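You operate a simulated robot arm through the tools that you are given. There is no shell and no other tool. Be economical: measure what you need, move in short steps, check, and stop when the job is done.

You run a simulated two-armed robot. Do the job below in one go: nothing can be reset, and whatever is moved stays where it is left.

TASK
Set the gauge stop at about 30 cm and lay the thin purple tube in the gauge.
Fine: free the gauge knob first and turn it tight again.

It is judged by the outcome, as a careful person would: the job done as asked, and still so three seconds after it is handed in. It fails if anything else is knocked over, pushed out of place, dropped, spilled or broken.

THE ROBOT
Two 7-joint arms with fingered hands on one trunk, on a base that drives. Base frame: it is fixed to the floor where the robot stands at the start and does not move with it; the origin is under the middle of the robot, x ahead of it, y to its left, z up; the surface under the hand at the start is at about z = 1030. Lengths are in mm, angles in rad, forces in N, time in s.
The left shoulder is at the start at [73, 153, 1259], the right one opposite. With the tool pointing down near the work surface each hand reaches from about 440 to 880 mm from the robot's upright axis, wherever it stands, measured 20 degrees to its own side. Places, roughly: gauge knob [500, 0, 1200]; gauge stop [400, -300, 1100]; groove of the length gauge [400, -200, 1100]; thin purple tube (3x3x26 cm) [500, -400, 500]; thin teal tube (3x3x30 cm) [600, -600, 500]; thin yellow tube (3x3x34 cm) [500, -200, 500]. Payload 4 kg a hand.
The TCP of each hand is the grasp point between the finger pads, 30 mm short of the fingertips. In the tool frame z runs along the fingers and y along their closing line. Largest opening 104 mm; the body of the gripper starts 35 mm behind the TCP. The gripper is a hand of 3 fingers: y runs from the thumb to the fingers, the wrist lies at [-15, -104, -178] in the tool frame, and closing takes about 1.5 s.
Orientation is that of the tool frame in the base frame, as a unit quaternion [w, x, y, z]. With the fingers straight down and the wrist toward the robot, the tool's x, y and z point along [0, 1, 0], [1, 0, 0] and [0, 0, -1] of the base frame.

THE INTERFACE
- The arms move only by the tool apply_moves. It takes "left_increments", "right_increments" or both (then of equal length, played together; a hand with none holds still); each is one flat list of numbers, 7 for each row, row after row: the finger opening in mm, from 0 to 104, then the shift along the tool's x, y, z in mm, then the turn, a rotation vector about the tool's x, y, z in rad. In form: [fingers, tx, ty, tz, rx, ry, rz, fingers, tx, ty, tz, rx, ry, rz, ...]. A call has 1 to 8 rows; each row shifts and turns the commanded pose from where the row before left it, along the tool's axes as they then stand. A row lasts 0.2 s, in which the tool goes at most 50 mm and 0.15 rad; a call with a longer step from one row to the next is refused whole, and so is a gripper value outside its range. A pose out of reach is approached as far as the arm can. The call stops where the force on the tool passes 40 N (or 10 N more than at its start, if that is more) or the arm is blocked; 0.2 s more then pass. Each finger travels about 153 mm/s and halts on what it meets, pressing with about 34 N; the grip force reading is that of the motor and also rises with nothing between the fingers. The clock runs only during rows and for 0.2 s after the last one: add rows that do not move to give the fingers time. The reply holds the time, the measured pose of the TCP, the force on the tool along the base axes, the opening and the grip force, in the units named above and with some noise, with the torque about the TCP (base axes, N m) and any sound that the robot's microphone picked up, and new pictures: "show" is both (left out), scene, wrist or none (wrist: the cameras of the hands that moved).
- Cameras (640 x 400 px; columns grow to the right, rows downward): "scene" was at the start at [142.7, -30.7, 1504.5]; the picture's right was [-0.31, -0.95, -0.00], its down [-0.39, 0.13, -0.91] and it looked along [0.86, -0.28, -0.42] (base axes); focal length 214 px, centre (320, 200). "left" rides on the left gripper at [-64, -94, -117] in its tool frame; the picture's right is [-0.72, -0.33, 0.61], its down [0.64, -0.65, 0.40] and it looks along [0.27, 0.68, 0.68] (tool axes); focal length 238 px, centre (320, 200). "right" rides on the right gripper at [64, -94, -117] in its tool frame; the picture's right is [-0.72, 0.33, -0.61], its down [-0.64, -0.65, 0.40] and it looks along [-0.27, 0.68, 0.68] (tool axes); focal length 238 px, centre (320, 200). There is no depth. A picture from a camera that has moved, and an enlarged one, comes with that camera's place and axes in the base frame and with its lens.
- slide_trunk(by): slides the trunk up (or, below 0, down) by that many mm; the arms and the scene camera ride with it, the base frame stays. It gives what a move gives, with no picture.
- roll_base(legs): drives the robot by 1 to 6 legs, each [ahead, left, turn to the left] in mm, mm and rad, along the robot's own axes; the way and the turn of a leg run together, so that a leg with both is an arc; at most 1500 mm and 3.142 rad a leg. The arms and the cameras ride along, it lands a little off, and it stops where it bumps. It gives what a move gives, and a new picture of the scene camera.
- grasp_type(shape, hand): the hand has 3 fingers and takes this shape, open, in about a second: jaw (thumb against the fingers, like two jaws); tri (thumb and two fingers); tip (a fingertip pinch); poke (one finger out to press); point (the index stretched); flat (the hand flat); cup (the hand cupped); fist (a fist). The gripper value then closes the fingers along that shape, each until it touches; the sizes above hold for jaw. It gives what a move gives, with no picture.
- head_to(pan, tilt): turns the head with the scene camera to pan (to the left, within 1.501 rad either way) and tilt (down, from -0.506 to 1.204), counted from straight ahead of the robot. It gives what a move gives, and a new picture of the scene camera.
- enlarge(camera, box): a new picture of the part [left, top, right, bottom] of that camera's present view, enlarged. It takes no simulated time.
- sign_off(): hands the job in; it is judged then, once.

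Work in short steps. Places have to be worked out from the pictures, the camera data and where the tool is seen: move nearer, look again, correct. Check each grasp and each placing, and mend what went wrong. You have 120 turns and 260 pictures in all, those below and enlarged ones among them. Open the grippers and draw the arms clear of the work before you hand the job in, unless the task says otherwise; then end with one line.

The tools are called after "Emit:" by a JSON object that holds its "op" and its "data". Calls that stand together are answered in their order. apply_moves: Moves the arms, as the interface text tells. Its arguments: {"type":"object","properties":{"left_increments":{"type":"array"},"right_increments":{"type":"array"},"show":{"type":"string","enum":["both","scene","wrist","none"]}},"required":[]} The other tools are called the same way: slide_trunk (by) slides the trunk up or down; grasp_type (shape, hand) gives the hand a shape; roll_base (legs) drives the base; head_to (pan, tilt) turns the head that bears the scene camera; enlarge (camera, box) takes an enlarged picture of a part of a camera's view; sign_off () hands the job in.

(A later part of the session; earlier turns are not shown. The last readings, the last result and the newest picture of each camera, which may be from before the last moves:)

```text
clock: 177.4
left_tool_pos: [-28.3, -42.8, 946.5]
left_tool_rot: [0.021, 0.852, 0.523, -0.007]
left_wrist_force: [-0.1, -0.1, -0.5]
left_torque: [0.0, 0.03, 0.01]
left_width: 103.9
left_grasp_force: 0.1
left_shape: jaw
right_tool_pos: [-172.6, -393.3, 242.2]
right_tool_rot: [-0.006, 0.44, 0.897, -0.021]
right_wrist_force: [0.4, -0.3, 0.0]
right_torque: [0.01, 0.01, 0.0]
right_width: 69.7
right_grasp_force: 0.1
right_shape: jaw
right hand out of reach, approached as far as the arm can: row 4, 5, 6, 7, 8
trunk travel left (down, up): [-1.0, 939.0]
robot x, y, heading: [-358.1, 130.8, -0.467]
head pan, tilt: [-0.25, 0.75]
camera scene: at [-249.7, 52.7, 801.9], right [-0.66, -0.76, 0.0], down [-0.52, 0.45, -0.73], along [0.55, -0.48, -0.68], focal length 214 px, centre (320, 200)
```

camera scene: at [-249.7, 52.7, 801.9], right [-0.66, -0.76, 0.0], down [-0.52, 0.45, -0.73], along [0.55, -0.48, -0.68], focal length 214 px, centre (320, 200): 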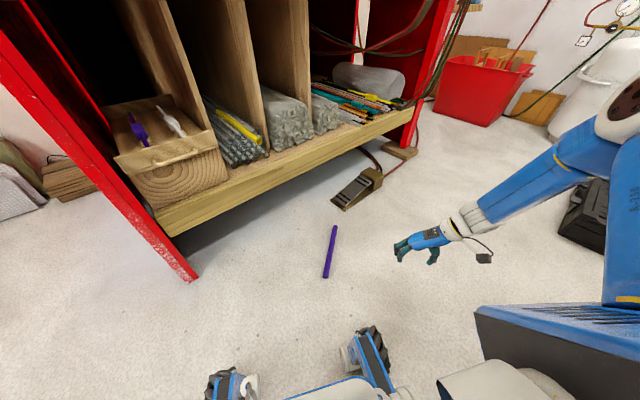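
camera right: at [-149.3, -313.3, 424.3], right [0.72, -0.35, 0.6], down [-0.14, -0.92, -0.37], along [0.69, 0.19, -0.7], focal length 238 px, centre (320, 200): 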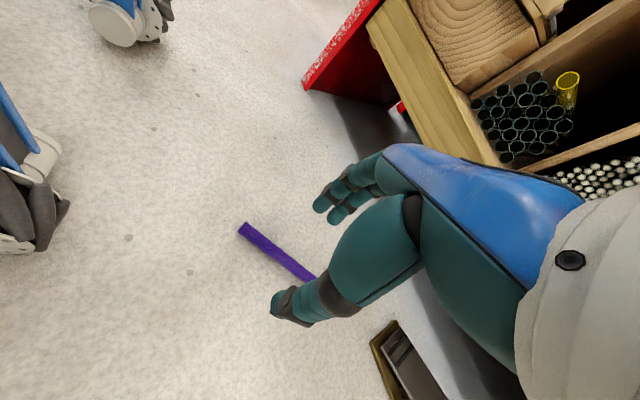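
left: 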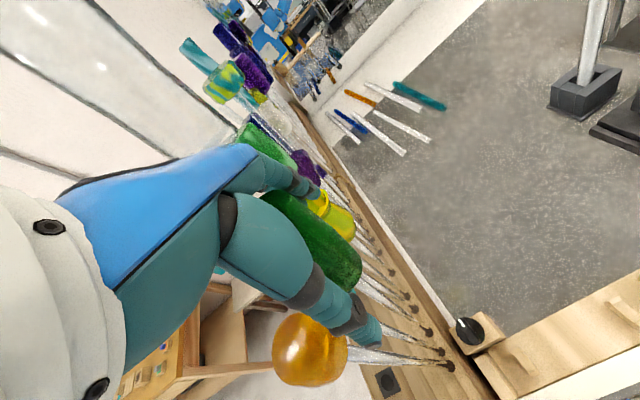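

Pitching the hand outward along the tube's direction worked well in the bay at this same relative pose, so I try that: raise, pitch 0.54 rad, move out over the tube, then descend.

Emit:
{"op": "apply_moves", "data": {"right_increments": [70, 0, 0, -45, 0, 0, 0, 70, 0, 0, -45, 0, 0, 0, 70, 0, 0, -45, 0, 0, 0, 70, 0, 0, -45, 0, -0.135, 0, 70, 0, 0, 0, 0, -0.135, 0, 70, 0, 0, 0, 0, -0.135, 0, 70, 0, 0, 0, 0, -0.135, 0], "show": "none"}}

Emit:
{"op": "apply_moves", "data": {"right_increments": [70, -12, 45, 8, 0, 0, 0, 70, -12, 45, 8, 0, 0, 0, 70, -12, 45, 8, 0, 0, 0, 70, -12, 45, 8, 0, 0, 0, 70, -12, 45, 8, 0, 0, 0, 70, -12, 42, 8, 0, 0, 0, 70, 0, 0, 0, 0, 0, 0], "show": "none"}}

Emit:
{"op": "apply_moves", "data": {"right_increments": [70, 20, 0, 35, 0, 0, 0, 70, 20, 0, 35, 0, 0, 0, 70, 20, 0, 35, 0, 0, 0, 70, 20, 0, 35, 0, 0, 0, 70, 20, 0, 35, 0, 0, 0, 70, 20, 0, 35, 0, 0, 0, 70, 0, 0, 0, 0, 0, 0], "show": "both"}}

```text
clock: 179.0
left_tool_pos: [-28.8, -42.2, 945.8]
left_tool_rot: [0.022, 0.852, 0.523, -0.006]
left_wrist_force: [0.7, 0.0, 0.4]
left_torque: [-0.01, -0.02, 0.0]
left_width: 103.9
left_grasp_force: 0.0
left_shape: jaw
right_tool_pos: [-168.4, -386.4, 421.8]
right_tool_rot: [0.234, 0.418, 0.867, -0.137]
right_wrist_force: [-0.2, -0.5, 0.2]
right_torque: [0.0, 0.03, 0.0]
right_width: 69.7
right_grasp_force: 0.1
right_shape: jaw
trunk travel left (down, up): [-1.0, 939.0]
robot x, y, heading: [-359.1, 132.6, -0.467]
head pan, tilt: [-0.25, 0.75]
```

```text
clock: 180.6
left_tool_pos: [-28.2, -42.2, 946.4]
left_tool_rot: [0.021, 0.852, 0.523, -0.007]
left_wrist_force: [-0.4, -0.6, -0.5]
left_torque: [-0.02, -0.01, -0.01]
left_width: 103.9
left_grasp_force: 0.1
left_shape: jaw
right_tool_pos: [84.5, -294.4, 414.6]
right_tool_rot: [0.232, 0.419, 0.867, -0.136]
right_wrist_force: [0.4, -0.8, -0.6]
right_torque: [0.0, -0.01, -0.02]
right_width: 69.8
right_grasp_force: 0.0
right_shape: jaw
right hand out of reach, approached as far as the arm can: row 6
trunk travel left (down, up): [-1.0, 939.0]
robot x, y, heading: [-362.1, 129.9, -0.463]
head pan, tilt: [-0.25, 0.75]
```

```text
clock: 182.2
left_tool_pos: [-30.0, -43.1, 945.9]
left_tool_rot: [0.021, 0.852, 0.524, -0.007]
left_wrist_force: [-0.6, 0.7, 0.3]
left_torque: [0.0, 0.01, -0.03]
left_width: 104.1
left_grasp_force: 0.1
left_shape: jaw
right_tool_pos: [-25.1, -331.1, 292.6]
right_tool_rot: [0.232, 0.419, 0.867, -0.137]
right_wrist_force: [0.0, 0.0, 0.6]
right_torque: [-0.03, 0.01, 0.03]
right_width: 69.4
right_grasp_force: 0.0
right_shape: jaw
right hand out of reach, approached as far as the arm can: row 1, 2, 3, 4, 5, 6
trunk travel left (down, up): [-1.0, 939.0]
robot x, y, heading: [-359.4, 128.0, -0.466]
head pan, tilt: [-0.25, 0.75]
camera scene: at [-249.5, 53.0, 801.9], right [-0.66, -0.76, 0.0], down [-0.52, 0.45, -0.73], along [0.55, -0.48, -0.68], focal length 214 px, centre (320, 200)
camera right: at [-168.3, -294.7, 362.8], right [0.47, -0.01, 0.88], down [-0.05, -1.0, 0.01], along [0.88, -0.05, -0.47], focal length 238 px, centre (320, 200)
```

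scene: 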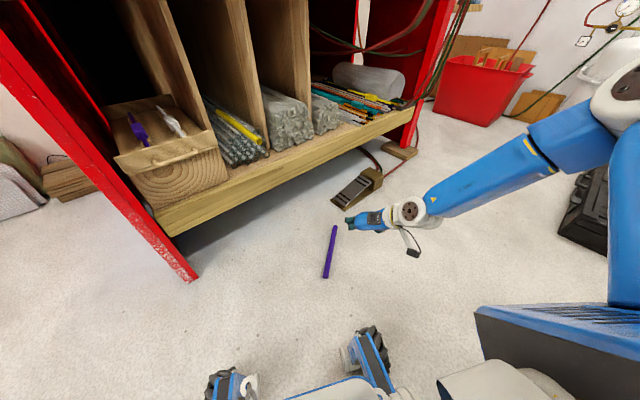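
right: 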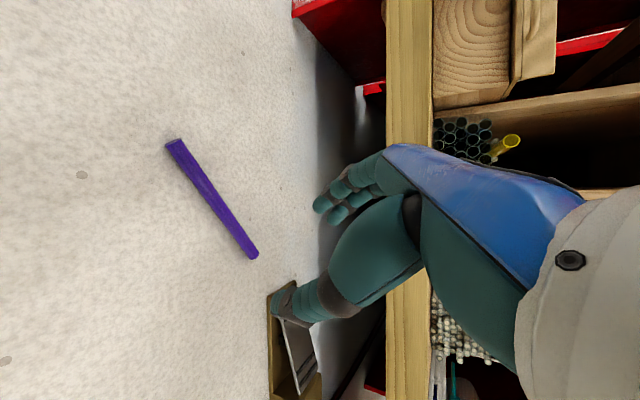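

The folded posture cannot reach the floor, so I'll try a nearly straight arm: approach from the right side (heading ≈1.1) with the tube ~760 mm ahead and the wrist straight. I reset the hand orientation and drive there.

Emit:
{"op": "apply_moves", "data": {"right_increments": [70, 0, 0, -45, 0, 0.135, 0, 70, 0, 0, -45, 0, 0.135, 0, 70, 0, 0, -45, 0, 0.135, 0, 70, 0, 0, -45, 0, 0.135, 0, 70, 0, 0, 0, 0, 0, 0.14, 70, 0, 0, 0, 0, 0, 0.14, 70, 0, 0, 0, 0, 0, 0.14, 70, 0, 0, 0, 0, 0, 0.14], "show": "none"}}

Emit:
{"op": "apply_moves", "data": {"right_increments": [70, 0, 0, 0, 0, 0, 0.14, 70, 0, 0, 0, 0, 0, 0.14, 70, 0, 0, 0, 0, 0, 0.14, 70, 0, 0, 0, 0, 0, 0.14, 70, 0, 0, 0, 0, 0, 0.14, 70, 0, 0, 0, 0, 0, 0.14, 70, 0, 0, 0, 0, 0, 0.14, 70, 0, 0, 0, 0, 0, 0], "show": "none"}}

Emit:
{"op": "roll_base", "data": {"legs": [[0, 0, 1.566], [-928, -455, 0]]}}

Emit:
{"op": "head_to", "data": {"pan": -0.2, "tilt": 0.7}}

```text
clock: 184.0
left_tool_pos: [-29.0, -42.5, 945.4]
left_tool_rot: [0.021, 0.852, 0.523, -0.007]
left_wrist_force: [0.8, -0.3, 0.9]
left_torque: [0.03, 0.01, 0.02]
left_width: 103.9
left_grasp_force: 0.0
left_shape: jaw
right_tool_pos: [-59.0, -283.6, 462.4]
right_tool_rot: [-0.001, 0.668, 0.744, -0.018]
right_wrist_force: [-0.3, 0.7, 0.2]
right_torque: [0.0, -0.01, 0.0]
right_width: 69.5
right_grasp_force: 0.1
right_shape: jaw
right hand out of reach, approached as far as the arm can: row 8
trunk travel left (down, up): [-1.0, 939.0]
robot x, y, heading: [-358.7, 129.5, -0.461]
head pan, tilt: [-0.25, 0.75]
```

```text
clock: 185.8
left_tool_pos: [-30.0, -42.4, 946.3]
left_tool_rot: [0.021, 0.852, 0.523, -0.007]
left_wrist_force: [0.1, -0.2, 0.3]
left_torque: [-0.01, -0.01, 0.0]
left_width: 104.0
left_grasp_force: 0.1
left_shape: jaw
right_tool_pos: [-197.3, -581.8, 434.8]
right_tool_rot: [0.007, 0.938, 0.345, -0.009]
right_wrist_force: [-0.1, -1.1, 0.1]
right_torque: [0.0, -0.01, -0.01]
right_width: 69.8
right_grasp_force: 0.0
right_shape: jaw
right hand out of reach, approached as far as the arm can: row 1, 2, 3, 4, 5, 6, 7
trunk travel left (down, up): [-1.0, 939.0]
robot x, y, heading: [-359.8, 130.6, -0.461]
head pan, tilt: [-0.25, 0.75]
```

```text
clock: 188.8
left_tool_pos: [-58.4, 347.3, 946.8]
left_tool_rot: [0.022, 0.451, 0.892, 0.006]
left_wrist_force: [-0.2, 0.1, 0.0]
left_torque: [0.03, -0.02, -0.03]
left_width: 103.8
left_grasp_force: 0.2
left_shape: jaw
right_tool_pos: [341.1, -58.8, 424.2]
right_tool_rot: [0.002, 0.626, 0.779, -0.02]
right_wrist_force: [-1.2, -0.7, -1.6]
right_torque: [0.03, 0.03, -0.05]
right_width: 69.9
right_grasp_force: 0.1
right_shape: jaw
trunk travel left (down, up): [-1.0, 939.0]
robot x, y, heading: [-360.4, 131.2, 0.637]
head pan, tilt: [-0.25, 0.75]
stopped in leg 1: the force on the tool passed its limit at 82 N (the readings are from after the stop); the commanded pose is now the measured one
camera scene: at [-239.1, 192.0, 801.9], right [0.38, -0.93, 0.0], down [-0.63, -0.26, -0.73], along [0.68, 0.28, -0.68], focal length 214 px, centre (320, 200)
```

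scene: 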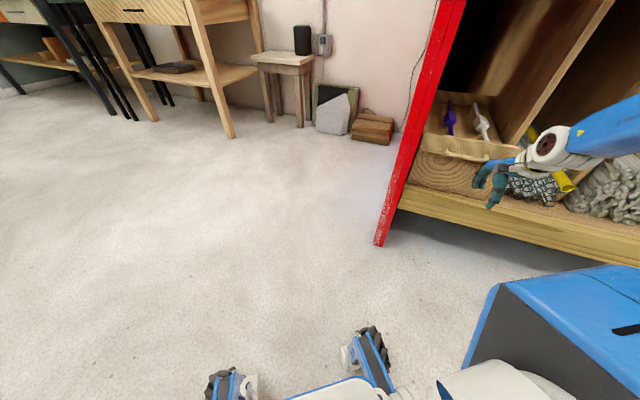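

```text
clock: 189.5
left_tool_pos: [-57.7, 347.7, 945.4]
left_tool_rot: [0.022, 0.451, 0.892, 0.006]
left_wrist_force: [0.2, -0.2, -0.5]
left_torque: [0.02, 0.04, 0.01]
left_width: 104.1
left_grasp_force: 0.0
left_shape: jaw
right_tool_pos: [341.2, -58.2, 424.7]
right_tool_rot: [0.002, 0.626, 0.779, -0.019]
right_wrist_force: [-2.0, -2.0, -1.7]
right_torque: [0.08, -0.08, 0.01]
right_width: 69.9
right_grasp_force: 0.2
right_shape: jaw
trunk travel left (down, up): [-1.0, 939.0]
robot x, y, heading: [-358.8, 129.4, 0.641]
head pan, tilt: [-0.201, 0.7]
camera scene: at [-238.8, 196.4, 806.1], right [0.42, -0.91, 0.0], down [-0.59, -0.27, -0.76], along [0.69, 0.32, -0.65], focal length 214 px, centre (320, 200)
```

scene: 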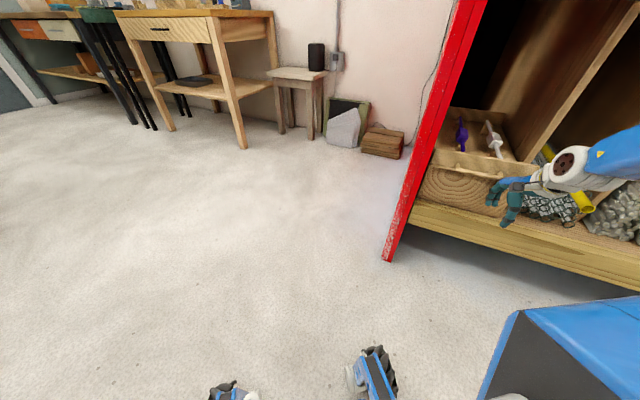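

The outstretched hand bumped the shelf front while turning. I turn back away at once and check what it touched.

Emit:
{"op": "roll_base", "data": {"legs": [[-120, 100, 0]]}}

Emit:
{"op": "enlarge", "data": {"camera": "scene", "box": [400, 80, 640, 260]}}

```text
clock: 190.9
left_tool_pos: [-213.6, 354.1, 946.1]
left_tool_rot: [0.021, 0.452, 0.891, 0.007]
left_wrist_force: [-0.3, 0.5, -0.5]
left_torque: [0.02, -0.02, -0.05]
left_width: 104.0
left_grasp_force: 0.1
left_shape: jaw
right_tool_pos: [184.7, -52.4, 423.6]
right_tool_rot: [0.002, 0.627, 0.779, -0.018]
right_wrist_force: [0.0, -0.2, 0.7]
right_torque: [-0.03, -0.03, 0.02]
right_width: 69.6
right_grasp_force: 0.0
right_shape: jaw
trunk travel left (down, up): [-1.0, 939.0]
robot x, y, heading: [-516.5, 138.0, 0.635]
head pan, tilt: [-0.201, 0.7]
camera scene: at [-394.9, 203.2, 806.1], right [0.42, -0.91, 0.0], down [-0.59, -0.27, -0.76], along [0.69, 0.32, -0.65], focal length 214 px, centre (320, 200)
```

scene: 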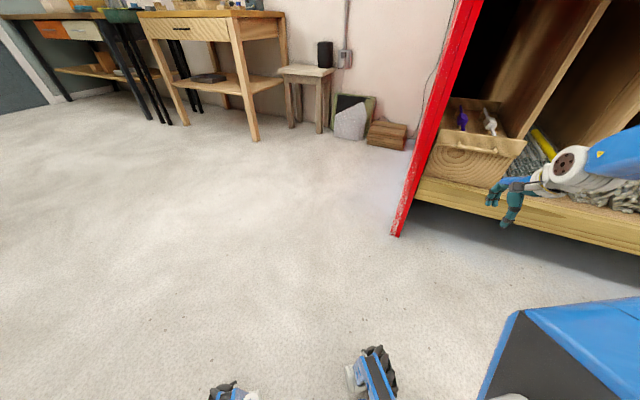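

```text
2.22 times, centred on (520, 170) of scene
camera zoom: at [-394.9, 203.2, 806.1], right [0.42, -0.91, 0.0], down [-0.59, -0.27, -0.76], along [0.69, 0.32, -0.65], focal length 477 px, centre (-124, 267)
```

zoom: 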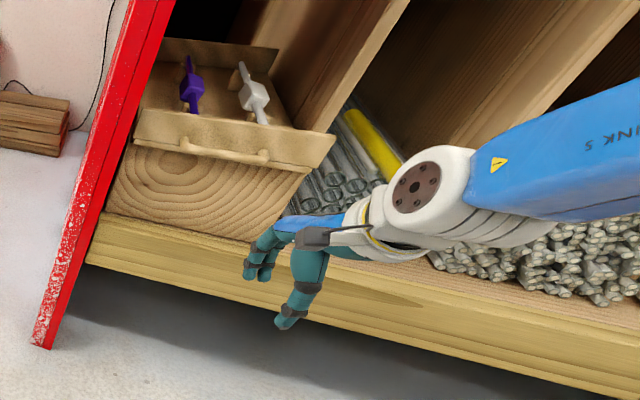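

Nothing visibly displaced. In this posture the arm is stretched out to the right; I test right here how low it can go.

Emit:
{"op": "apply_moves", "data": {"right_increments": [70, 0, 0, 48, 0, 0, 0, 70, 0, 0, 48, 0, 0, 0, 70, 0, 0, 48, 0, 0, 0, 70, 0, 0, 48, 0, 0, 0, 70, 0, 0, 48, 0, 0, 0, 70, 0, 0, 48, 0, 0, 0, 70, 0, 0, 48, 0, 0, 0, 70, 0, 0, 0, 0, 0, 0], "show": "none"}}

```text
clock: 192.7
left_tool_pos: [-214.7, 355.2, 947.8]
left_tool_rot: [0.022, 0.451, 0.892, 0.007]
left_wrist_force: [0.1, 0.2, 0.4]
left_torque: [0.01, 0.0, -0.01]
left_width: 104.0
left_grasp_force: 0.1
left_shape: jaw
right_tool_pos: [182.1, -56.5, 256.6]
right_tool_rot: [0.002, 0.627, 0.779, -0.02]
right_wrist_force: [-0.7, 1.0, 0.0]
right_torque: [0.02, 0.01, 0.02]
right_width: 69.7
right_grasp_force: 0.0
right_shape: jaw
right hand out of reach, approached as far as the arm can: row 4, 5, 6, 7
trunk travel left (down, up): [-1.0, 939.0]
robot x, y, heading: [-516.3, 139.6, 0.638]
head pan, tilt: [-0.201, 0.7]
```

Stuck at z≈257 there too. One more test from this posture: draw the hand inward toward the shoulder, then descend.

Emit:
{"op": "apply_moves", "data": {"right_increments": [70, 17, -33, 0, 0, 0, 0, 70, 17, -33, 0, 0, 0, 0, 70, 17, -33, 0, 0, 0, 0, 70, 17, -33, 20, 0, 0, 0, 70, 0, 0, 48, 0, 0, 0, 70, 0, 0, 48, 0, 0, 0, 70, 0, 0, 48, 0, 0, 0, 70, 0, 0, 40, 0, 0, 0], "show": "scene"}}

```text
clock: 194.5
left_tool_pos: [-215.3, 355.5, 945.8]
left_tool_rot: [0.022, 0.452, 0.892, 0.007]
left_wrist_force: [0.9, -0.3, 0.7]
left_torque: [0.02, 0.01, -0.01]
left_width: 104.1
left_grasp_force: 0.0
left_shape: jaw
right_tool_pos: [33.3, -23.7, 58.5]
right_tool_rot: [0.003, 0.626, 0.779, -0.019]
right_wrist_force: [0.0, 0.3, -0.3]
right_torque: [0.0, 0.0, -0.02]
right_width: 69.6
right_grasp_force: 0.1
right_shape: jaw
trunk travel left (down, up): [-1.0, 939.0]
robot x, y, heading: [-515.5, 142.0, 0.641]
head pan, tilt: [-0.201, 0.7]
camera scene: at [-395.9, 204.5, 806.2], right [0.42, -0.91, 0.0], down [-0.59, -0.27, -0.76], along [0.69, 0.32, -0.65], focal length 214 px, centre (320, 200)
```

scene: 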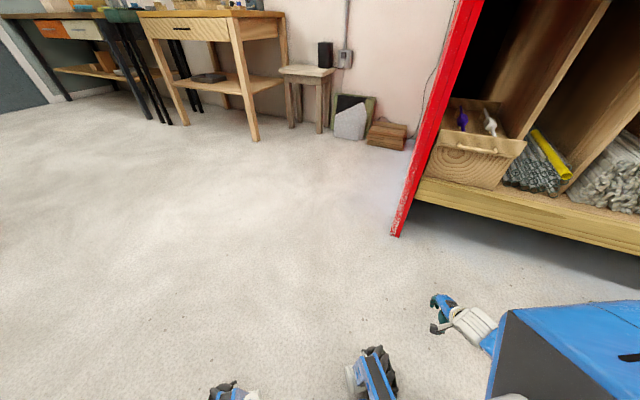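

That works: drawn in, the arm reaches z≈58 at relative position (341,-461). I raise slightly, keep this posture, and drive so the tube's grip point falls there (heading 1.09).

Emit:
{"op": "apply_moves", "data": {"right_increments": [70, 0, 0, -45, 0, 0, 0, 70, 0, 0, -45, 0, 0, 0, 70, 0, 0, -40, 0, 0, 0], "show": "none"}}

Emit:
{"op": "roll_base", "data": {"legs": [[0, 0, 0.45], [-461, -309, 0]]}}

Emit:
{"op": "head_to", "data": {"pan": -0.8, "tilt": 0.8}}

Emit:
{"op": "enlarge", "data": {"camera": "right", "box": [0, 0, 640, 400]}}

```text
clock: 195.3
left_tool_pos: [-215.5, 357.3, 946.9]
left_tool_rot: [0.023, 0.452, 0.892, 0.006]
left_wrist_force: [0.6, 0.5, -0.2]
left_torque: [0.02, 0.02, -0.05]
left_width: 104.1
left_grasp_force: 0.2
left_shape: jaw
right_tool_pos: [33.0, -20.1, 187.7]
right_tool_rot: [0.002, 0.627, 0.779, -0.019]
right_wrist_force: [0.1, 0.5, 0.8]
right_torque: [0.0, -0.01, -0.02]
right_width: 69.7
right_grasp_force: 0.1
right_shape: jaw
trunk travel left (down, up): [-1.0, 939.0]
robot x, y, heading: [-516.3, 140.0, 0.636]
head pan, tilt: [-0.201, 0.7]
```

```text
clock: 199.8
left_tool_pos: [-285.6, -93.7, 947.2]
left_tool_rot: [0.021, 0.247, 0.969, 0.011]
left_wrist_force: [0.3, 0.8, 0.3]
left_torque: [0.02, -0.01, -0.01]
left_width: 104.1
left_grasp_force: 0.1
left_shape: jaw
right_tool_pos: [98.0, -326.6, 186.8]
right_tool_rot: [0.006, 0.441, 0.897, -0.019]
right_wrist_force: [0.0, 0.0, 0.0]
right_torque: [0.02, 0.03, 0.03]
right_width: 69.8
right_grasp_force: 0.0
right_shape: jaw
trunk travel left (down, up): [-1.0, 939.0]
robot x, y, heading: [-465.2, -418.1, 1.074]
head pan, tilt: [-0.201, 0.7]
camera scene: at [-385.4, -308.1, 806.2], right [0.77, -0.64, 0.0], down [-0.41, -0.49, -0.76], along [0.49, 0.59, -0.65], focal length 214 px, centre (320, 200)
```

scene: 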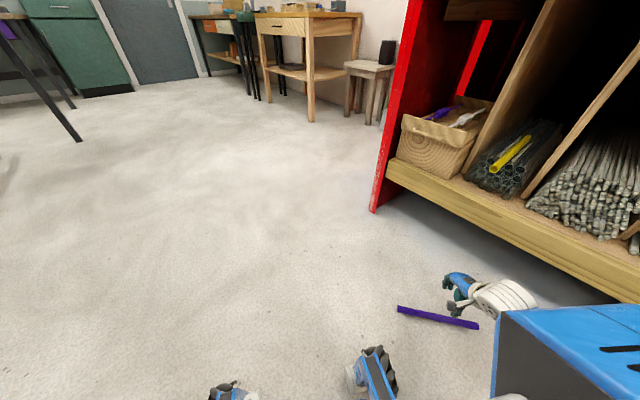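

```text
clock: 200.8
left_tool_pos: [-286.6, -94.1, 946.7]
left_tool_rot: [0.021, 0.247, 0.969, 0.01]
left_wrist_force: [0.6, -0.4, 1.0]
left_torque: [0.0, -0.05, -0.03]
left_width: 104.0
left_grasp_force: 0.0
left_shape: jaw
right_tool_pos: [98.6, -327.1, 186.1]
right_tool_rot: [0.007, 0.441, 0.897, -0.019]
right_wrist_force: [0.6, 0.0, 0.0]
right_torque: [-0.02, 0.0, 0.01]
right_width: 70.0
right_grasp_force: 0.0
right_shape: jaw
trunk travel left (down, up): [-1.0, 939.0]
robot x, y, heading: [-467.9, -418.3, 1.076]
head pan, tilt: [-0.799, 0.799]
camera scene: at [-362.4, -351.0, 797.9], right [0.28, -0.96, 0.0], down [-0.69, -0.2, -0.7], along [0.67, 0.19, -0.72], focal length 214 px, centre (320, 200)
```

scene: 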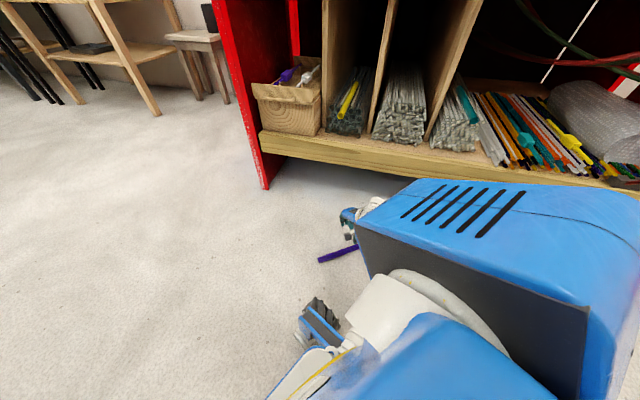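

```text
1.00 times, centred on (320, 200) of right (not enlarged: the box is as wide or as high as the picture)
camera zoom: at [-15.0, -328.4, 304.7], right [0.7, -0.35, 0.62], down [-0.13, -0.92, -0.37], along [0.7, 0.18, -0.69], focal length 238 px, centre (320, 200)
```

zoom: 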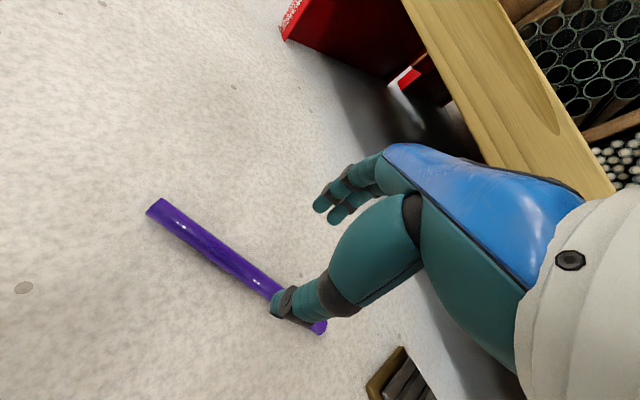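

The tube's right beneath: midpoint [116,-328], direction -53.6°, matching the hand's yaw. I shift to the grip point, descend to the floor and close.

Emit:
{"op": "apply_moves", "data": {"right_increments": [70, 8.6, 13.4, 0, 0, 0, 0, 60, 0, 0, 50, 0, 0, 0, 60, 0, 0, 50, 0, 0, 0, 60, 0, 0, 47, 0, 0, 0, 0, 0, 0, 0, 0, 0, 0, 0, 0, 0, 0, 0, 0, 0, 0, 0, 0, 0, 0, 0, 0, 0, 0, 0, 0, 0, 0, 0], "show": "wrist"}}

```text
clock: 202.6
left_tool_pos: [-286.7, -93.8, 947.8]
left_tool_rot: [0.021, 0.246, 0.969, 0.011]
left_wrist_force: [0.3, 0.4, -0.4]
left_torque: [-0.04, -0.03, 0.01]
left_width: 104.0
left_grasp_force: 0.0
left_shape: jaw
right_tool_pos: [103.9, -317.5, 38.4]
right_tool_rot: [0.007, 0.441, 0.897, -0.019]
right_wrist_force: [-0.1, 0.1, -0.1]
right_torque: [-0.03, -0.01, 0.0]
right_width: 16.7
right_grasp_force: 34.3
right_shape: jaw
trunk travel left (down, up): [-1.0, 939.0]
robot x, y, heading: [-467.3, -420.8, 1.074]
head pan, tilt: [-0.799, 0.799]
camera right: at [-9.9, -318.2, 155.2], right [0.7, -0.35, 0.62], down [-0.13, -0.92, -0.37], along [0.7, 0.18, -0.69], focal length 238 px, centre (320, 200)
```

right: 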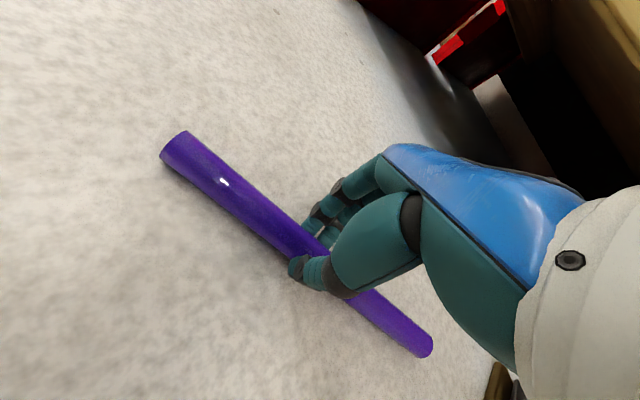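

The tube is gripped near its middle (16.7 mm, 34 N). I lift it, raise the trunk back, and turn to heading 0 in the open.

Emit:
{"op": "apply_moves", "data": {"right_increments": [0, 0, 0, -40, 0, 0, 0, 0, 0, 0, -40, 0, 0, 0, 0, 0, 0, -40, 0, 0, 0, 0, 0, 0, -40, 0, 0, 0], "show": "wrist"}}

Emit:
{"op": "slide_trunk", "data": {"by": 400}}

Emit:
{"op": "slide_trunk", "data": {"by": 274}}

Emit:
{"op": "roll_base", "data": {"legs": [[0, 0, -1.074]]}}

```text
clock: 203.6
left_tool_pos: [-286.9, -92.8, 946.0]
left_tool_rot: [0.021, 0.247, 0.969, 0.011]
left_wrist_force: [-0.2, -0.6, 0.4]
left_torque: [-0.04, -0.03, 0.0]
left_width: 103.8
left_grasp_force: 0.1
left_shape: jaw
right_tool_pos: [101.9, -310.8, 199.2]
right_tool_rot: [0.007, 0.441, 0.897, -0.019]
right_wrist_force: [0.8, -0.2, -0.1]
right_torque: [0.04, 0.07, -0.03]
right_width: 16.4
right_grasp_force: 33.8
right_shape: jaw
trunk travel left (down, up): [-1.0, 939.0]
robot x, y, heading: [-468.2, -419.4, 1.078]
head pan, tilt: [-0.799, 0.799]
camera right: at [-10.4, -311.6, 316.1], right [0.7, -0.35, 0.62], down [-0.13, -0.92, -0.37], along [0.7, 0.18, -0.69], focal length 238 px, centre (320, 200)
```

right: 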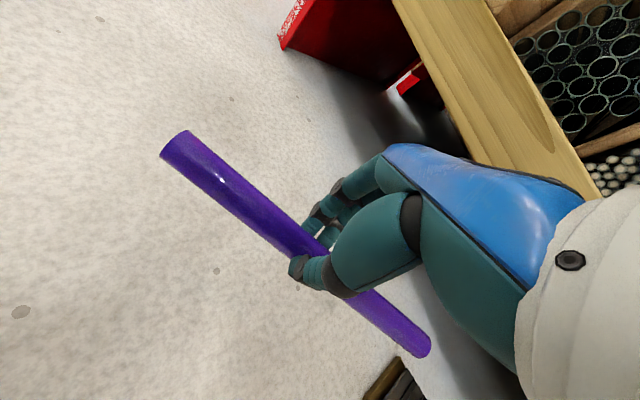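

```text
clock: 207.4
left_tool_pos: [-286.8, -92.3, 1346.6]
left_tool_rot: [0.02, 0.246, 0.969, 0.011]
left_wrist_force: [0.0, -0.2, 0.8]
left_torque: [0.02, -0.01, -0.01]
left_width: 103.8
left_grasp_force: 0.0
left_shape: jaw
right_tool_pos: [104.8, -309.5, 598.0]
right_tool_rot: [0.006, 0.441, 0.897, -0.018]
right_wrist_force: [-0.5, -0.8, 0.0]
right_torque: [-0.01, 0.0, 0.02]
right_width: 16.5
right_grasp_force: 33.8
right_shape: jaw
trunk travel left (down, up): [-401.0, 539.0]
robot x, y, heading: [-468.3, -420.3, 1.077]
head pan, tilt: [-0.799, 0.799]
```

```text
clock: 210.2
left_tool_pos: [-284.4, -93.4, 1620.3]
left_tool_rot: [0.02, 0.246, 0.969, 0.011]
left_wrist_force: [0.1, 0.5, 0.6]
left_torque: [0.0, 0.03, 0.01]
left_width: 103.9
left_grasp_force: 0.1
left_shape: jaw
right_tool_pos: [104.0, -309.2, 871.5]
right_tool_rot: [0.007, 0.441, 0.897, -0.018]
right_wrist_force: [-0.7, -0.8, -0.8]
right_torque: [0.01, 0.03, 0.0]
right_width: 16.5
right_grasp_force: 34.3
right_shape: jaw
trunk travel left (down, up): [-675.0, 265.0]
robot x, y, heading: [-469.5, -415.7, 1.072]
head pan, tilt: [-0.799, 0.799]
```

```text
clock: 213.3
left_tool_pos: [-93.7, -414.9, 1623.7]
left_tool_rot: [0.025, 0.702, 0.711, 0.001]
left_wrist_force: [-1.2, -0.1, 0.4]
left_torque: [0.01, 0.01, 0.03]
left_width: 103.9
left_grasp_force: 0.0
left_shape: jaw
right_tool_pos: [-90.3, -861.8, 875.4]
right_tool_rot: [-0.004, 0.834, 0.551, -0.018]
right_wrist_force: [-0.1, -0.7, -1.0]
right_torque: [0.0, -0.01, -0.01]
right_width: 16.2
right_grasp_force: 33.8
right_shape: jaw
trunk travel left (down, up): [-675.0, 265.0]
robot x, y, heading: [-463.2, -416.7, 0.018]
head pan, tilt: [-0.799, 0.799]
camera scene: at [-351.5, -460.8, 1474.6], right [-0.7, -0.71, 0.01], down [-0.51, 0.5, -0.7], along [0.49, -0.5, -0.71], focal length 214 px, centre (320, 200)
```

scene: 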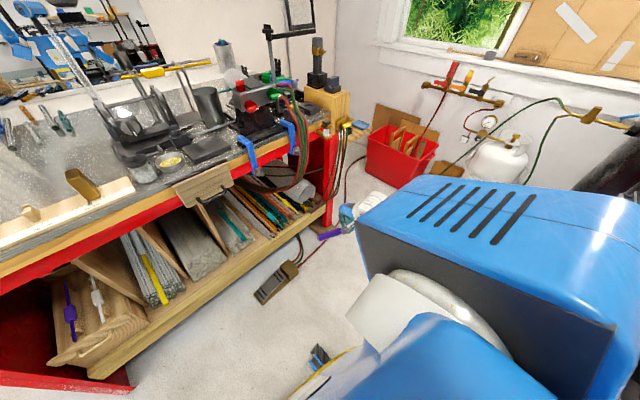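

Tube secure. I raise the arm to about z 1220, straighten the yaw and bring the hand in front.

Emit:
{"op": "apply_moves", "data": {"right_increments": [0, 0, 0, -43, 0, 0, 0, 0, 0, 0, -43, 0, 0, 0, 0, 0, 0, -43, 0, 0, 0, 0, 0, 0, -43, 0, 0, 0, 0, 0, 0, -43, 0, 0, 0, 0, 0, 0, -43, 0, 0, 0, 0, 0, 0, -43, 0, 0, 0, 0, 0, 0, -44, 0, 0, 0], "show": "none"}}

Emit:
{"op": "apply_moves", "data": {"right_increments": [0, 0, 0, 0, 0, 0, -0.14, 0, 0, 0, 0, 0, 0, -0.14, 0, 0, 0, 0, 0, 0, -0.14, 0, 42, 25, 0, 0, 0, 0, 0, 42, 25, 0, 0, 0, 0, 0, 42, 25, 0, 0, 0, 0, 0, 42, 25, 0, 0, 0, 0, 0, 42, 25, 0, 0, 0, 0], "show": "wrist"}}

```text
clock: 215.1
left_tool_pos: [-91.5, -425.4, 1621.9]
left_tool_rot: [0.022, 0.702, 0.712, 0.004]
left_wrist_force: [0.0, 0.1, -0.3]
left_torque: [-0.01, 0.01, -0.03]
left_width: 103.7
left_grasp_force: 0.0
left_shape: jaw
right_tool_pos: [-74.9, -867.9, 1215.7]
right_tool_rot: [-0.007, 0.835, 0.55, -0.017]
right_wrist_force: [-0.3, 0.7, -1.1]
right_torque: [0.01, -0.01, 0.01]
right_width: 16.0
right_grasp_force: 34.0
right_shape: jaw
trunk travel left (down, up): [-675.0, 265.0]
robot x, y, heading: [-461.2, -417.2, 0.018]
head pan, tilt: [-0.799, 0.799]
```

```text
clock: 216.9
left_tool_pos: [-87.8, -423.7, 1620.8]
left_tool_rot: [0.021, 0.702, 0.712, 0.001]
left_wrist_force: [0.4, 0.6, -0.8]
left_torque: [-0.04, 0.01, -0.02]
left_width: 104.1
left_grasp_force: 0.0
left_shape: jaw
right_tool_pos: [48.8, -650.4, 1210.5]
right_tool_rot: [-0.009, 0.702, 0.712, -0.016]
right_wrist_force: [-0.5, 0.0, -1.3]
right_torque: [-0.01, 0.05, -0.01]
right_width: 16.1
right_grasp_force: 33.8
right_shape: jaw
trunk travel left (down, up): [-675.0, 265.0]
robot x, y, heading: [-459.8, -416.9, 0.021]
head pan, tilt: [-0.799, 0.799]
camera right: at [-43.7, -584.5, 1329.4], right [0.36, -0.71, 0.61], down [-0.66, -0.65, -0.37], along [0.66, -0.27, -0.7], focal length 238 px, centre (320, 200)
```

right: 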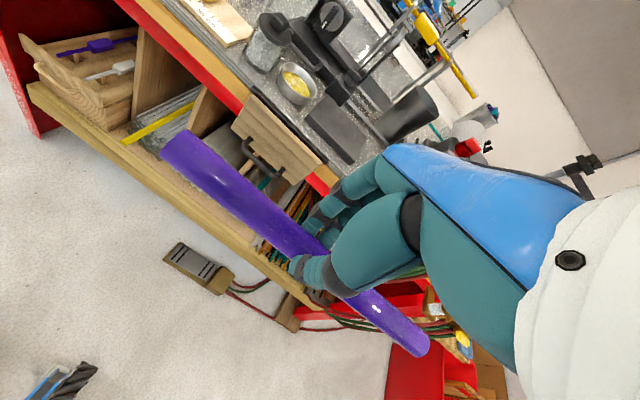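

The tube hangs level along y (left part ≈114 mm, right ≈146 mm from the grip). I drive left, then forward so it hovers over the gauge cradle.

Emit:
{"op": "roll_base", "data": {"legs": [[0, 510, -0.02], [355, 0, 0]]}}

Emit:
{"op": "head_to", "data": {"pan": -0.5, "tilt": 0.8}}

Emit:
{"op": "enlarge", "data": {"camera": "right", "box": [0, 0, 640, 400]}}

```text
clock: 221.7
left_tool_pos: [255.4, 68.6, 1620.8]
left_tool_rot: [0.023, 0.709, 0.704, 0.004]
left_wrist_force: [-0.2, 0.3, 0.0]
left_torque: [0.0, 0.03, -0.03]
left_width: 104.1
left_grasp_force: 0.1
left_shape: jaw
right_tool_pos: [389.1, -157.2, 1209.2]
right_tool_rot: [-0.009, 0.709, 0.705, -0.013]
right_wrist_force: [0.2, -0.3, -1.5]
right_torque: [0.01, -0.04, 0.03]
right_width: 15.8
right_grasp_force: 33.9
right_shape: jaw
trunk travel left (down, up): [-675.0, 265.0]
robot x, y, heading: [-108.4, 89.2, 0.0]
head pan, tilt: [-0.799, 0.799]
camera scene: at [-1.1, 27.5, 1472.1], right [-0.72, -0.7, 0.0], down [-0.5, 0.52, -0.7], along [0.49, -0.5, -0.72], focal length 214 px, centre (320, 200)
```

scene: 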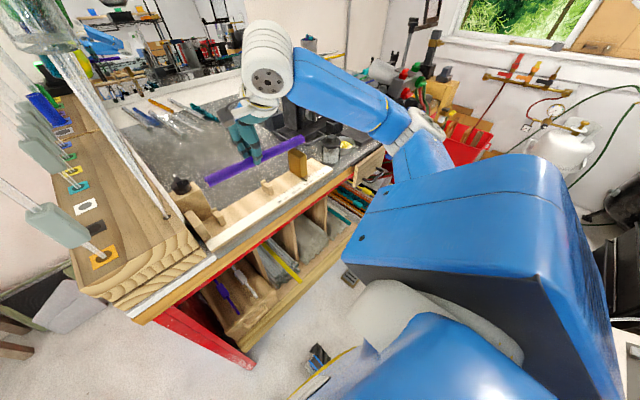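

```text
clock: 222.5
left_tool_pos: [257.5, 69.9, 1621.4]
left_tool_rot: [0.022, 0.71, 0.704, 0.003]
left_wrist_force: [0.0, 0.6, 0.2]
left_torque: [0.0, 0.02, 0.0]
left_width: 103.9
left_grasp_force: 0.0
left_shape: jaw
right_tool_pos: [390.4, -156.7, 1209.1]
right_tool_rot: [-0.01, 0.709, 0.705, -0.015]
right_wrist_force: [0.1, -0.1, -0.7]
right_torque: [0.0, -0.02, -0.03]
right_width: 16.0
right_grasp_force: 34.2
right_shape: jaw
trunk travel left (down, up): [-675.0, 265.0]
robot x, y, heading: [-107.9, 86.5, 0.002]
head pan, tilt: [-0.499, 0.799]
camera scene: at [17.0, 46.1, 1471.8], right [-0.48, -0.88, 0.0], down [-0.63, 0.35, -0.69], along [0.61, -0.33, -0.72], focal length 214 px, centre (320, 200)
```

scene: 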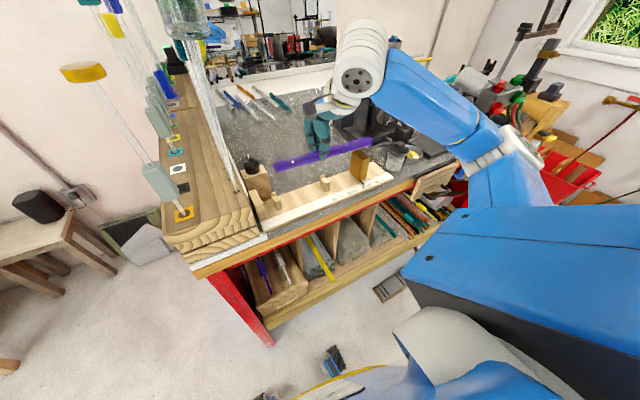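

```text
1.00 times, centred on (320, 200) of right (not enlarged: the box is as wide or as high as the picture)
camera zoom: at [300.0, -91.3, 1328.7], right [0.34, -0.72, 0.61], down [-0.67, -0.64, -0.38], along [0.66, -0.28, -0.7], focal length 238 px, centre (320, 200)
```

zoom: 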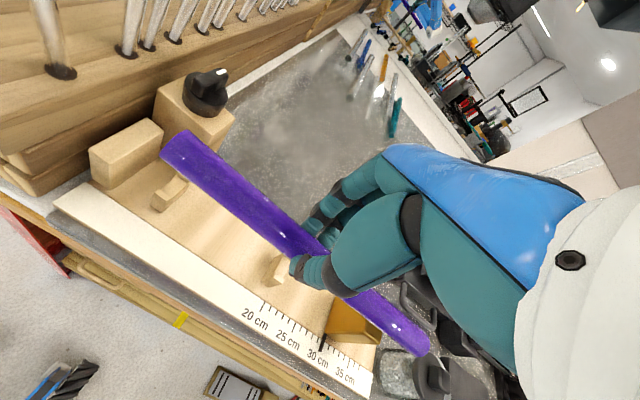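

Stop still reads 30 cm. I shift to x≈412, y≈-136, lower to z≈1155, and look closely at tube versus cradles.

Emit:
{"op": "apply_moves", "data": {"right_increments": [0, 10, 11, 0, 0, 0, 0, 0, 10, 11, 0, 0, 0, 0, 0, 0, 0, 25, 0, 0, 0, 0, 0, 0, 28, 0, 0, 0, 0, 0, 0, 0, 0, 0, 0], "show": "wrist"}}

Emit:
{"op": "enlarge", "data": {"camera": "scene", "box": [230, 110, 400, 230]}}

Emit:
{"op": "enlarge", "data": {"camera": "right", "box": [60, 100, 360, 300]}}

```text
clock: 223.7
left_tool_pos: [258.3, 72.4, 1621.1]
left_tool_rot: [0.023, 0.709, 0.705, 0.003]
left_wrist_force: [0.0, 0.2, 0.6]
left_torque: [0.02, 0.01, -0.01]
left_width: 104.1
left_grasp_force: 0.1
left_shape: jaw
right_tool_pos: [410.1, -135.5, 1154.8]
right_tool_rot: [-0.01, 0.708, 0.706, -0.015]
right_wrist_force: [0.1, 0.0, -0.2]
right_torque: [0.01, -0.01, -0.02]
right_width: 16.0
right_grasp_force: 34.0
right_shape: jaw
trunk travel left (down, up): [-675.0, 265.0]
robot x, y, heading: [-106.3, 90.1, -0.001]
head pan, tilt: [-0.499, 0.799]
camera right: at [320.6, -69.4, 1274.8], right [0.34, -0.72, 0.61], down [-0.67, -0.64, -0.38], along [0.66, -0.28, -0.7], focal length 238 px, centre (320, 200)
```

right: 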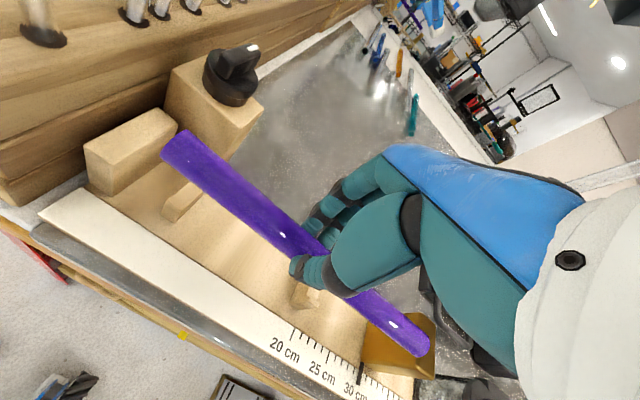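

```text
3.33 times, centred on (315, 170) of scene
camera zoom: at [17.7, 48.4, 1471.8], right [-0.48, -0.88, 0.0], down [-0.63, 0.35, -0.7], along [0.61, -0.33, -0.72], focal length 715 px, centre (337, 300)
```

zoom: 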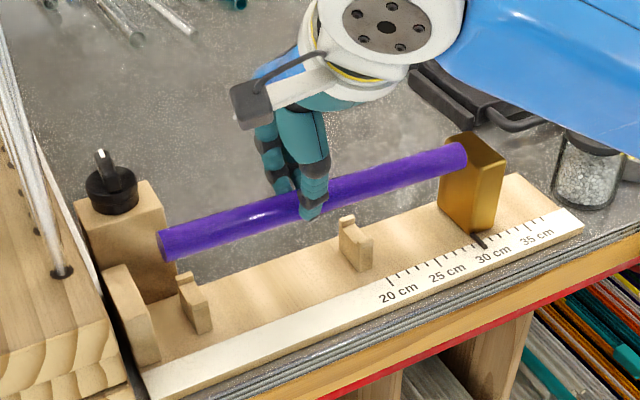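

```text
2.00 times, centred on (210, 200) of right
camera zoom: at [320.6, -69.4, 1274.8], right [0.34, -0.72, 0.61], down [-0.67, -0.64, -0.38], along [0.66, -0.28, -0.7], focal length 477 px, centre (540, 200)
```

zoom: 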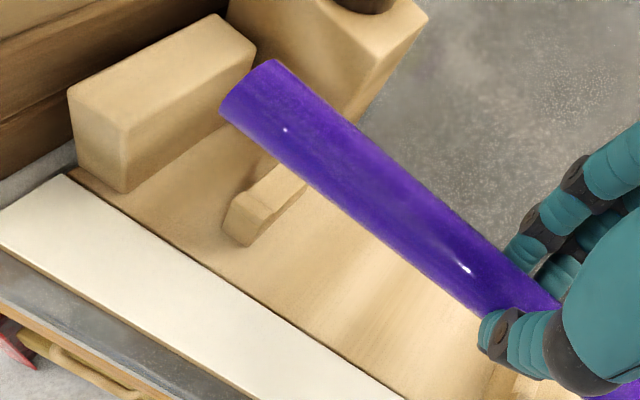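

Tube ends ≈ y -25 and -280, axis x≈411–413, over the cradle seats (x≈412). I lower 36 mm slowly.

Emit:
{"op": "apply_moves", "data": {"right_increments": [0, 0, 1, 9, 0, 0, 0, 0, 0, 0, 9, 0, 0, 0, 0, 0, 0, 9, 0, 0, 0, 0, 0, 0, 9, 0, 0, 0, 0, 0, 0, 0, 0, 0, 0], "show": "none"}}

Emit:
{"op": "enlarge", "data": {"camera": "scene", "box": [230, 110, 400, 230]}}

Emit:
{"op": "enlarge", "data": {"camera": "right", "box": [60, 100, 360, 300]}}

```text
clock: 224.9
left_tool_pos: [258.1, 72.8, 1620.9]
left_tool_rot: [0.023, 0.71, 0.704, 0.003]
left_wrist_force: [0.7, 0.3, -0.3]
left_torque: [0.02, 0.0, 0.0]
left_width: 104.0
left_grasp_force: 0.0
left_shape: jaw
right_tool_pos: [410.0, -136.6, 1120.1]
right_tool_rot: [-0.01, 0.709, 0.705, -0.014]
right_wrist_force: [0.0, -0.8, -1.4]
right_torque: [-0.03, 0.0, -0.02]
right_width: 15.9
right_grasp_force: 34.1
right_shape: jaw
trunk travel left (down, up): [-675.0, 265.0]
robot x, y, heading: [-107.7, 87.3, -0.005]
head pan, tilt: [-0.499, 0.799]
```

```text
3.33 times, centred on (315, 170) of scene
camera zoom: at [17.4, 48.5, 1471.8], right [-0.48, -0.88, 0.0], down [-0.63, 0.35, -0.7], along [0.61, -0.33, -0.72], focal length 715 px, centre (337, 300)
```

zoom: 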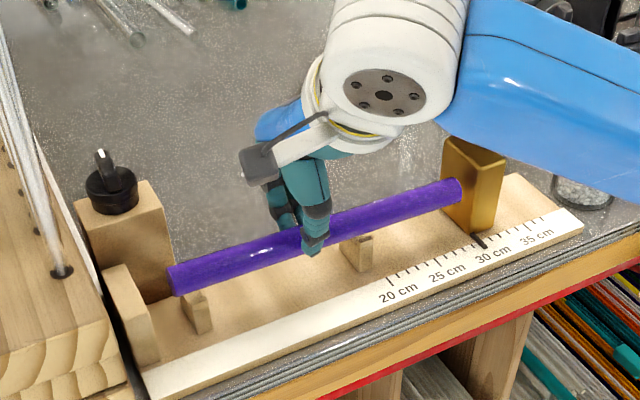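

```text
2.00 times, centred on (210, 200) of right
camera zoom: at [320.3, -70.2, 1239.2], right [0.34, -0.72, 0.61], down [-0.67, -0.64, -0.38], along [0.66, -0.28, -0.7], focal length 477 px, centre (540, 200)
```

zoom: 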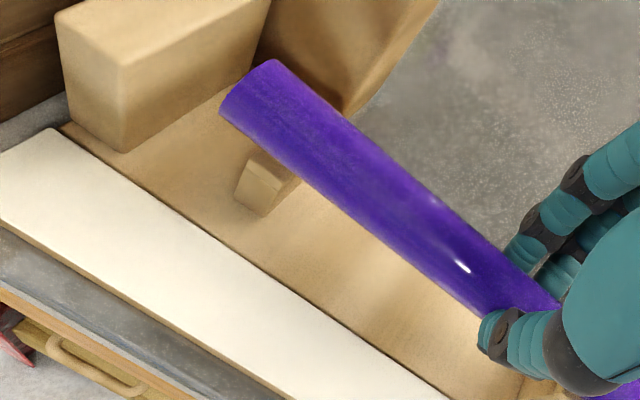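

No contact yet (tube axis ≈1093). I lower another 10 mm in small steps.

Emit:
{"op": "apply_moves", "data": {"right_increments": [0, 0, 0.5, 4, 0, 0, 0, 0, 0, 0.5, 3, 0, 0, 0, 0, 0, 0, 3, 0, 0, 0, 0, 0, 0, 0, 0, 0, 0], "show": "none"}}

Emit:
{"op": "enlarge", "data": {"camera": "scene", "box": [260, 150, 340, 210]}}

Emit:
{"op": "enlarge", "data": {"camera": "right", "box": [140, 100, 340, 320]}}

```text
clock: 225.9
left_tool_pos: [256.1, 72.3, 1621.9]
left_tool_rot: [0.023, 0.71, 0.704, 0.003]
left_wrist_force: [-1.1, 0.1, 0.1]
left_torque: [-0.04, 0.02, 0.0]
left_width: 103.9
left_grasp_force: 0.1
left_shape: jaw
right_tool_pos: [410.2, -136.5, 1111.1]
right_tool_rot: [-0.007, 0.709, 0.705, -0.014]
right_wrist_force: [1.1, -1.4, 8.6]
right_torque: [-0.05, 0.01, 0.02]
right_width: 16.4
right_grasp_force: 34.4
right_shape: jaw
trunk travel left (down, up): [-675.0, 265.0]
robot x, y, heading: [-105.5, 86.7, -0.006]
head pan, tilt: [-0.499, 0.799]
```

```text
6.67 times, centred on (300, 180) of scene
camera zoom: at [15.9, 49.0, 1472.2], right [-0.48, -0.88, 0.0], down [-0.63, 0.35, -0.7], along [0.61, -0.33, -0.72], focal length 1430 px, centre (453, 333)
```

zoom: 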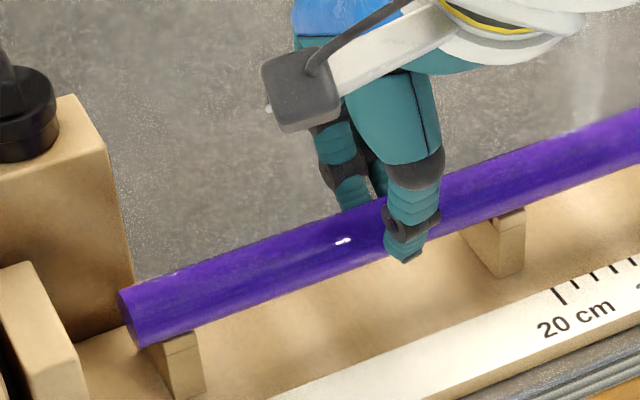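

```text
1.82 times, centred on (240, 210) of right
camera zoom: at [320.0, -70.4, 1230.2], right [0.34, -0.72, 0.61], down [-0.67, -0.64, -0.38], along [0.66, -0.28, -0.7], focal length 433 px, centre (466, 182)
```

zoom: 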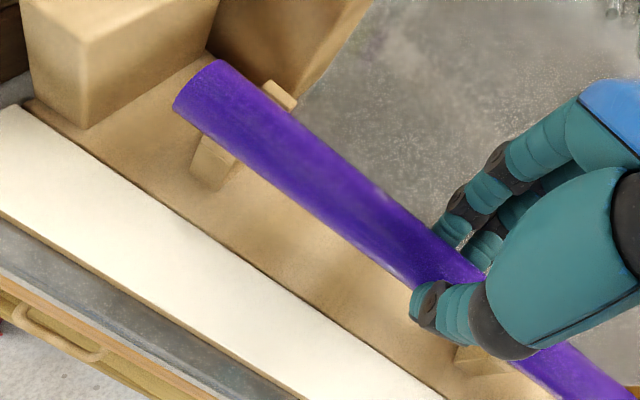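

Contact at 8.6 N; the right camera shows the tube between the cradle's front and back lips. I open the fingers gradually and check before withdrawing.

Emit:
{"op": "apply_moves", "data": {"right_increments": [20, 0, 0, 0, 0, 0, 0, 26, 0, 0, 0, 0, 0, 0, 36, 0, 0, 0, 0, 0, 0, 50, 0, 0, 0, 0, 0, 0, 64, 0, 0, 0, 0, 0, 0, 64, 0, 0, 0, 0, 0, 0], "show": "none"}}

Emit:
{"op": "enlarge", "data": {"camera": "scene", "box": [240, 130, 400, 230]}}

Emit:
{"op": "enlarge", "data": {"camera": "right", "box": [140, 100, 440, 360]}}

```text
clock: 227.3
left_tool_pos: [259.0, 71.7, 1621.7]
left_tool_rot: [0.023, 0.709, 0.705, 0.003]
left_wrist_force: [-0.1, 0.7, 0.1]
left_torque: [0.01, -0.01, 0.02]
left_width: 103.8
left_grasp_force: 0.1
left_shape: jaw
right_tool_pos: [411.7, -136.9, 1109.6]
right_tool_rot: [-0.009, 0.709, 0.705, -0.015]
right_wrist_force: [-0.1, 0.0, -0.5]
right_torque: [0.0, 0.01, -0.01]
right_width: 63.4
right_grasp_force: 0.0
right_shape: jaw
trunk travel left (down, up): [-675.0, 265.0]
robot x, y, heading: [-109.9, 90.7, 0.0]
head pan, tilt: [-0.499, 0.799]
```

```text
4.00 times, centred on (320, 180) of scene
camera zoom: at [17.6, 48.7, 1471.8], right [-0.48, -0.88, 0.0], down [-0.63, 0.35, -0.7], along [0.61, -0.33, -0.72], focal length 858 px, centre (320, 280)
```

zoom: 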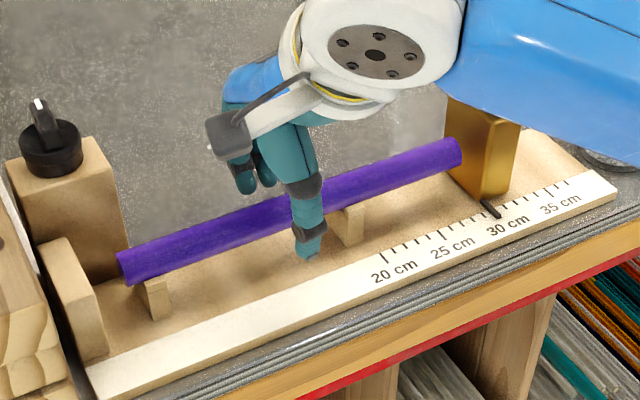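

```text
1.54 times, centred on (290, 230) of right
camera zoom: at [321.0, -70.5, 1228.9], right [0.34, -0.72, 0.61], down [-0.67, -0.64, -0.38], along [0.66, -0.28, -0.7], focal length 367 px, centre (366, 154)
```

zoom: 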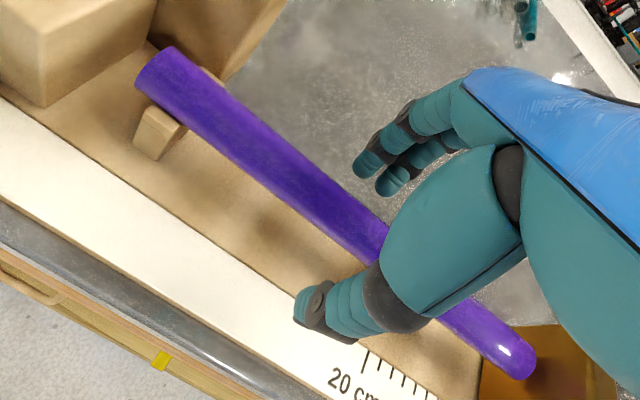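

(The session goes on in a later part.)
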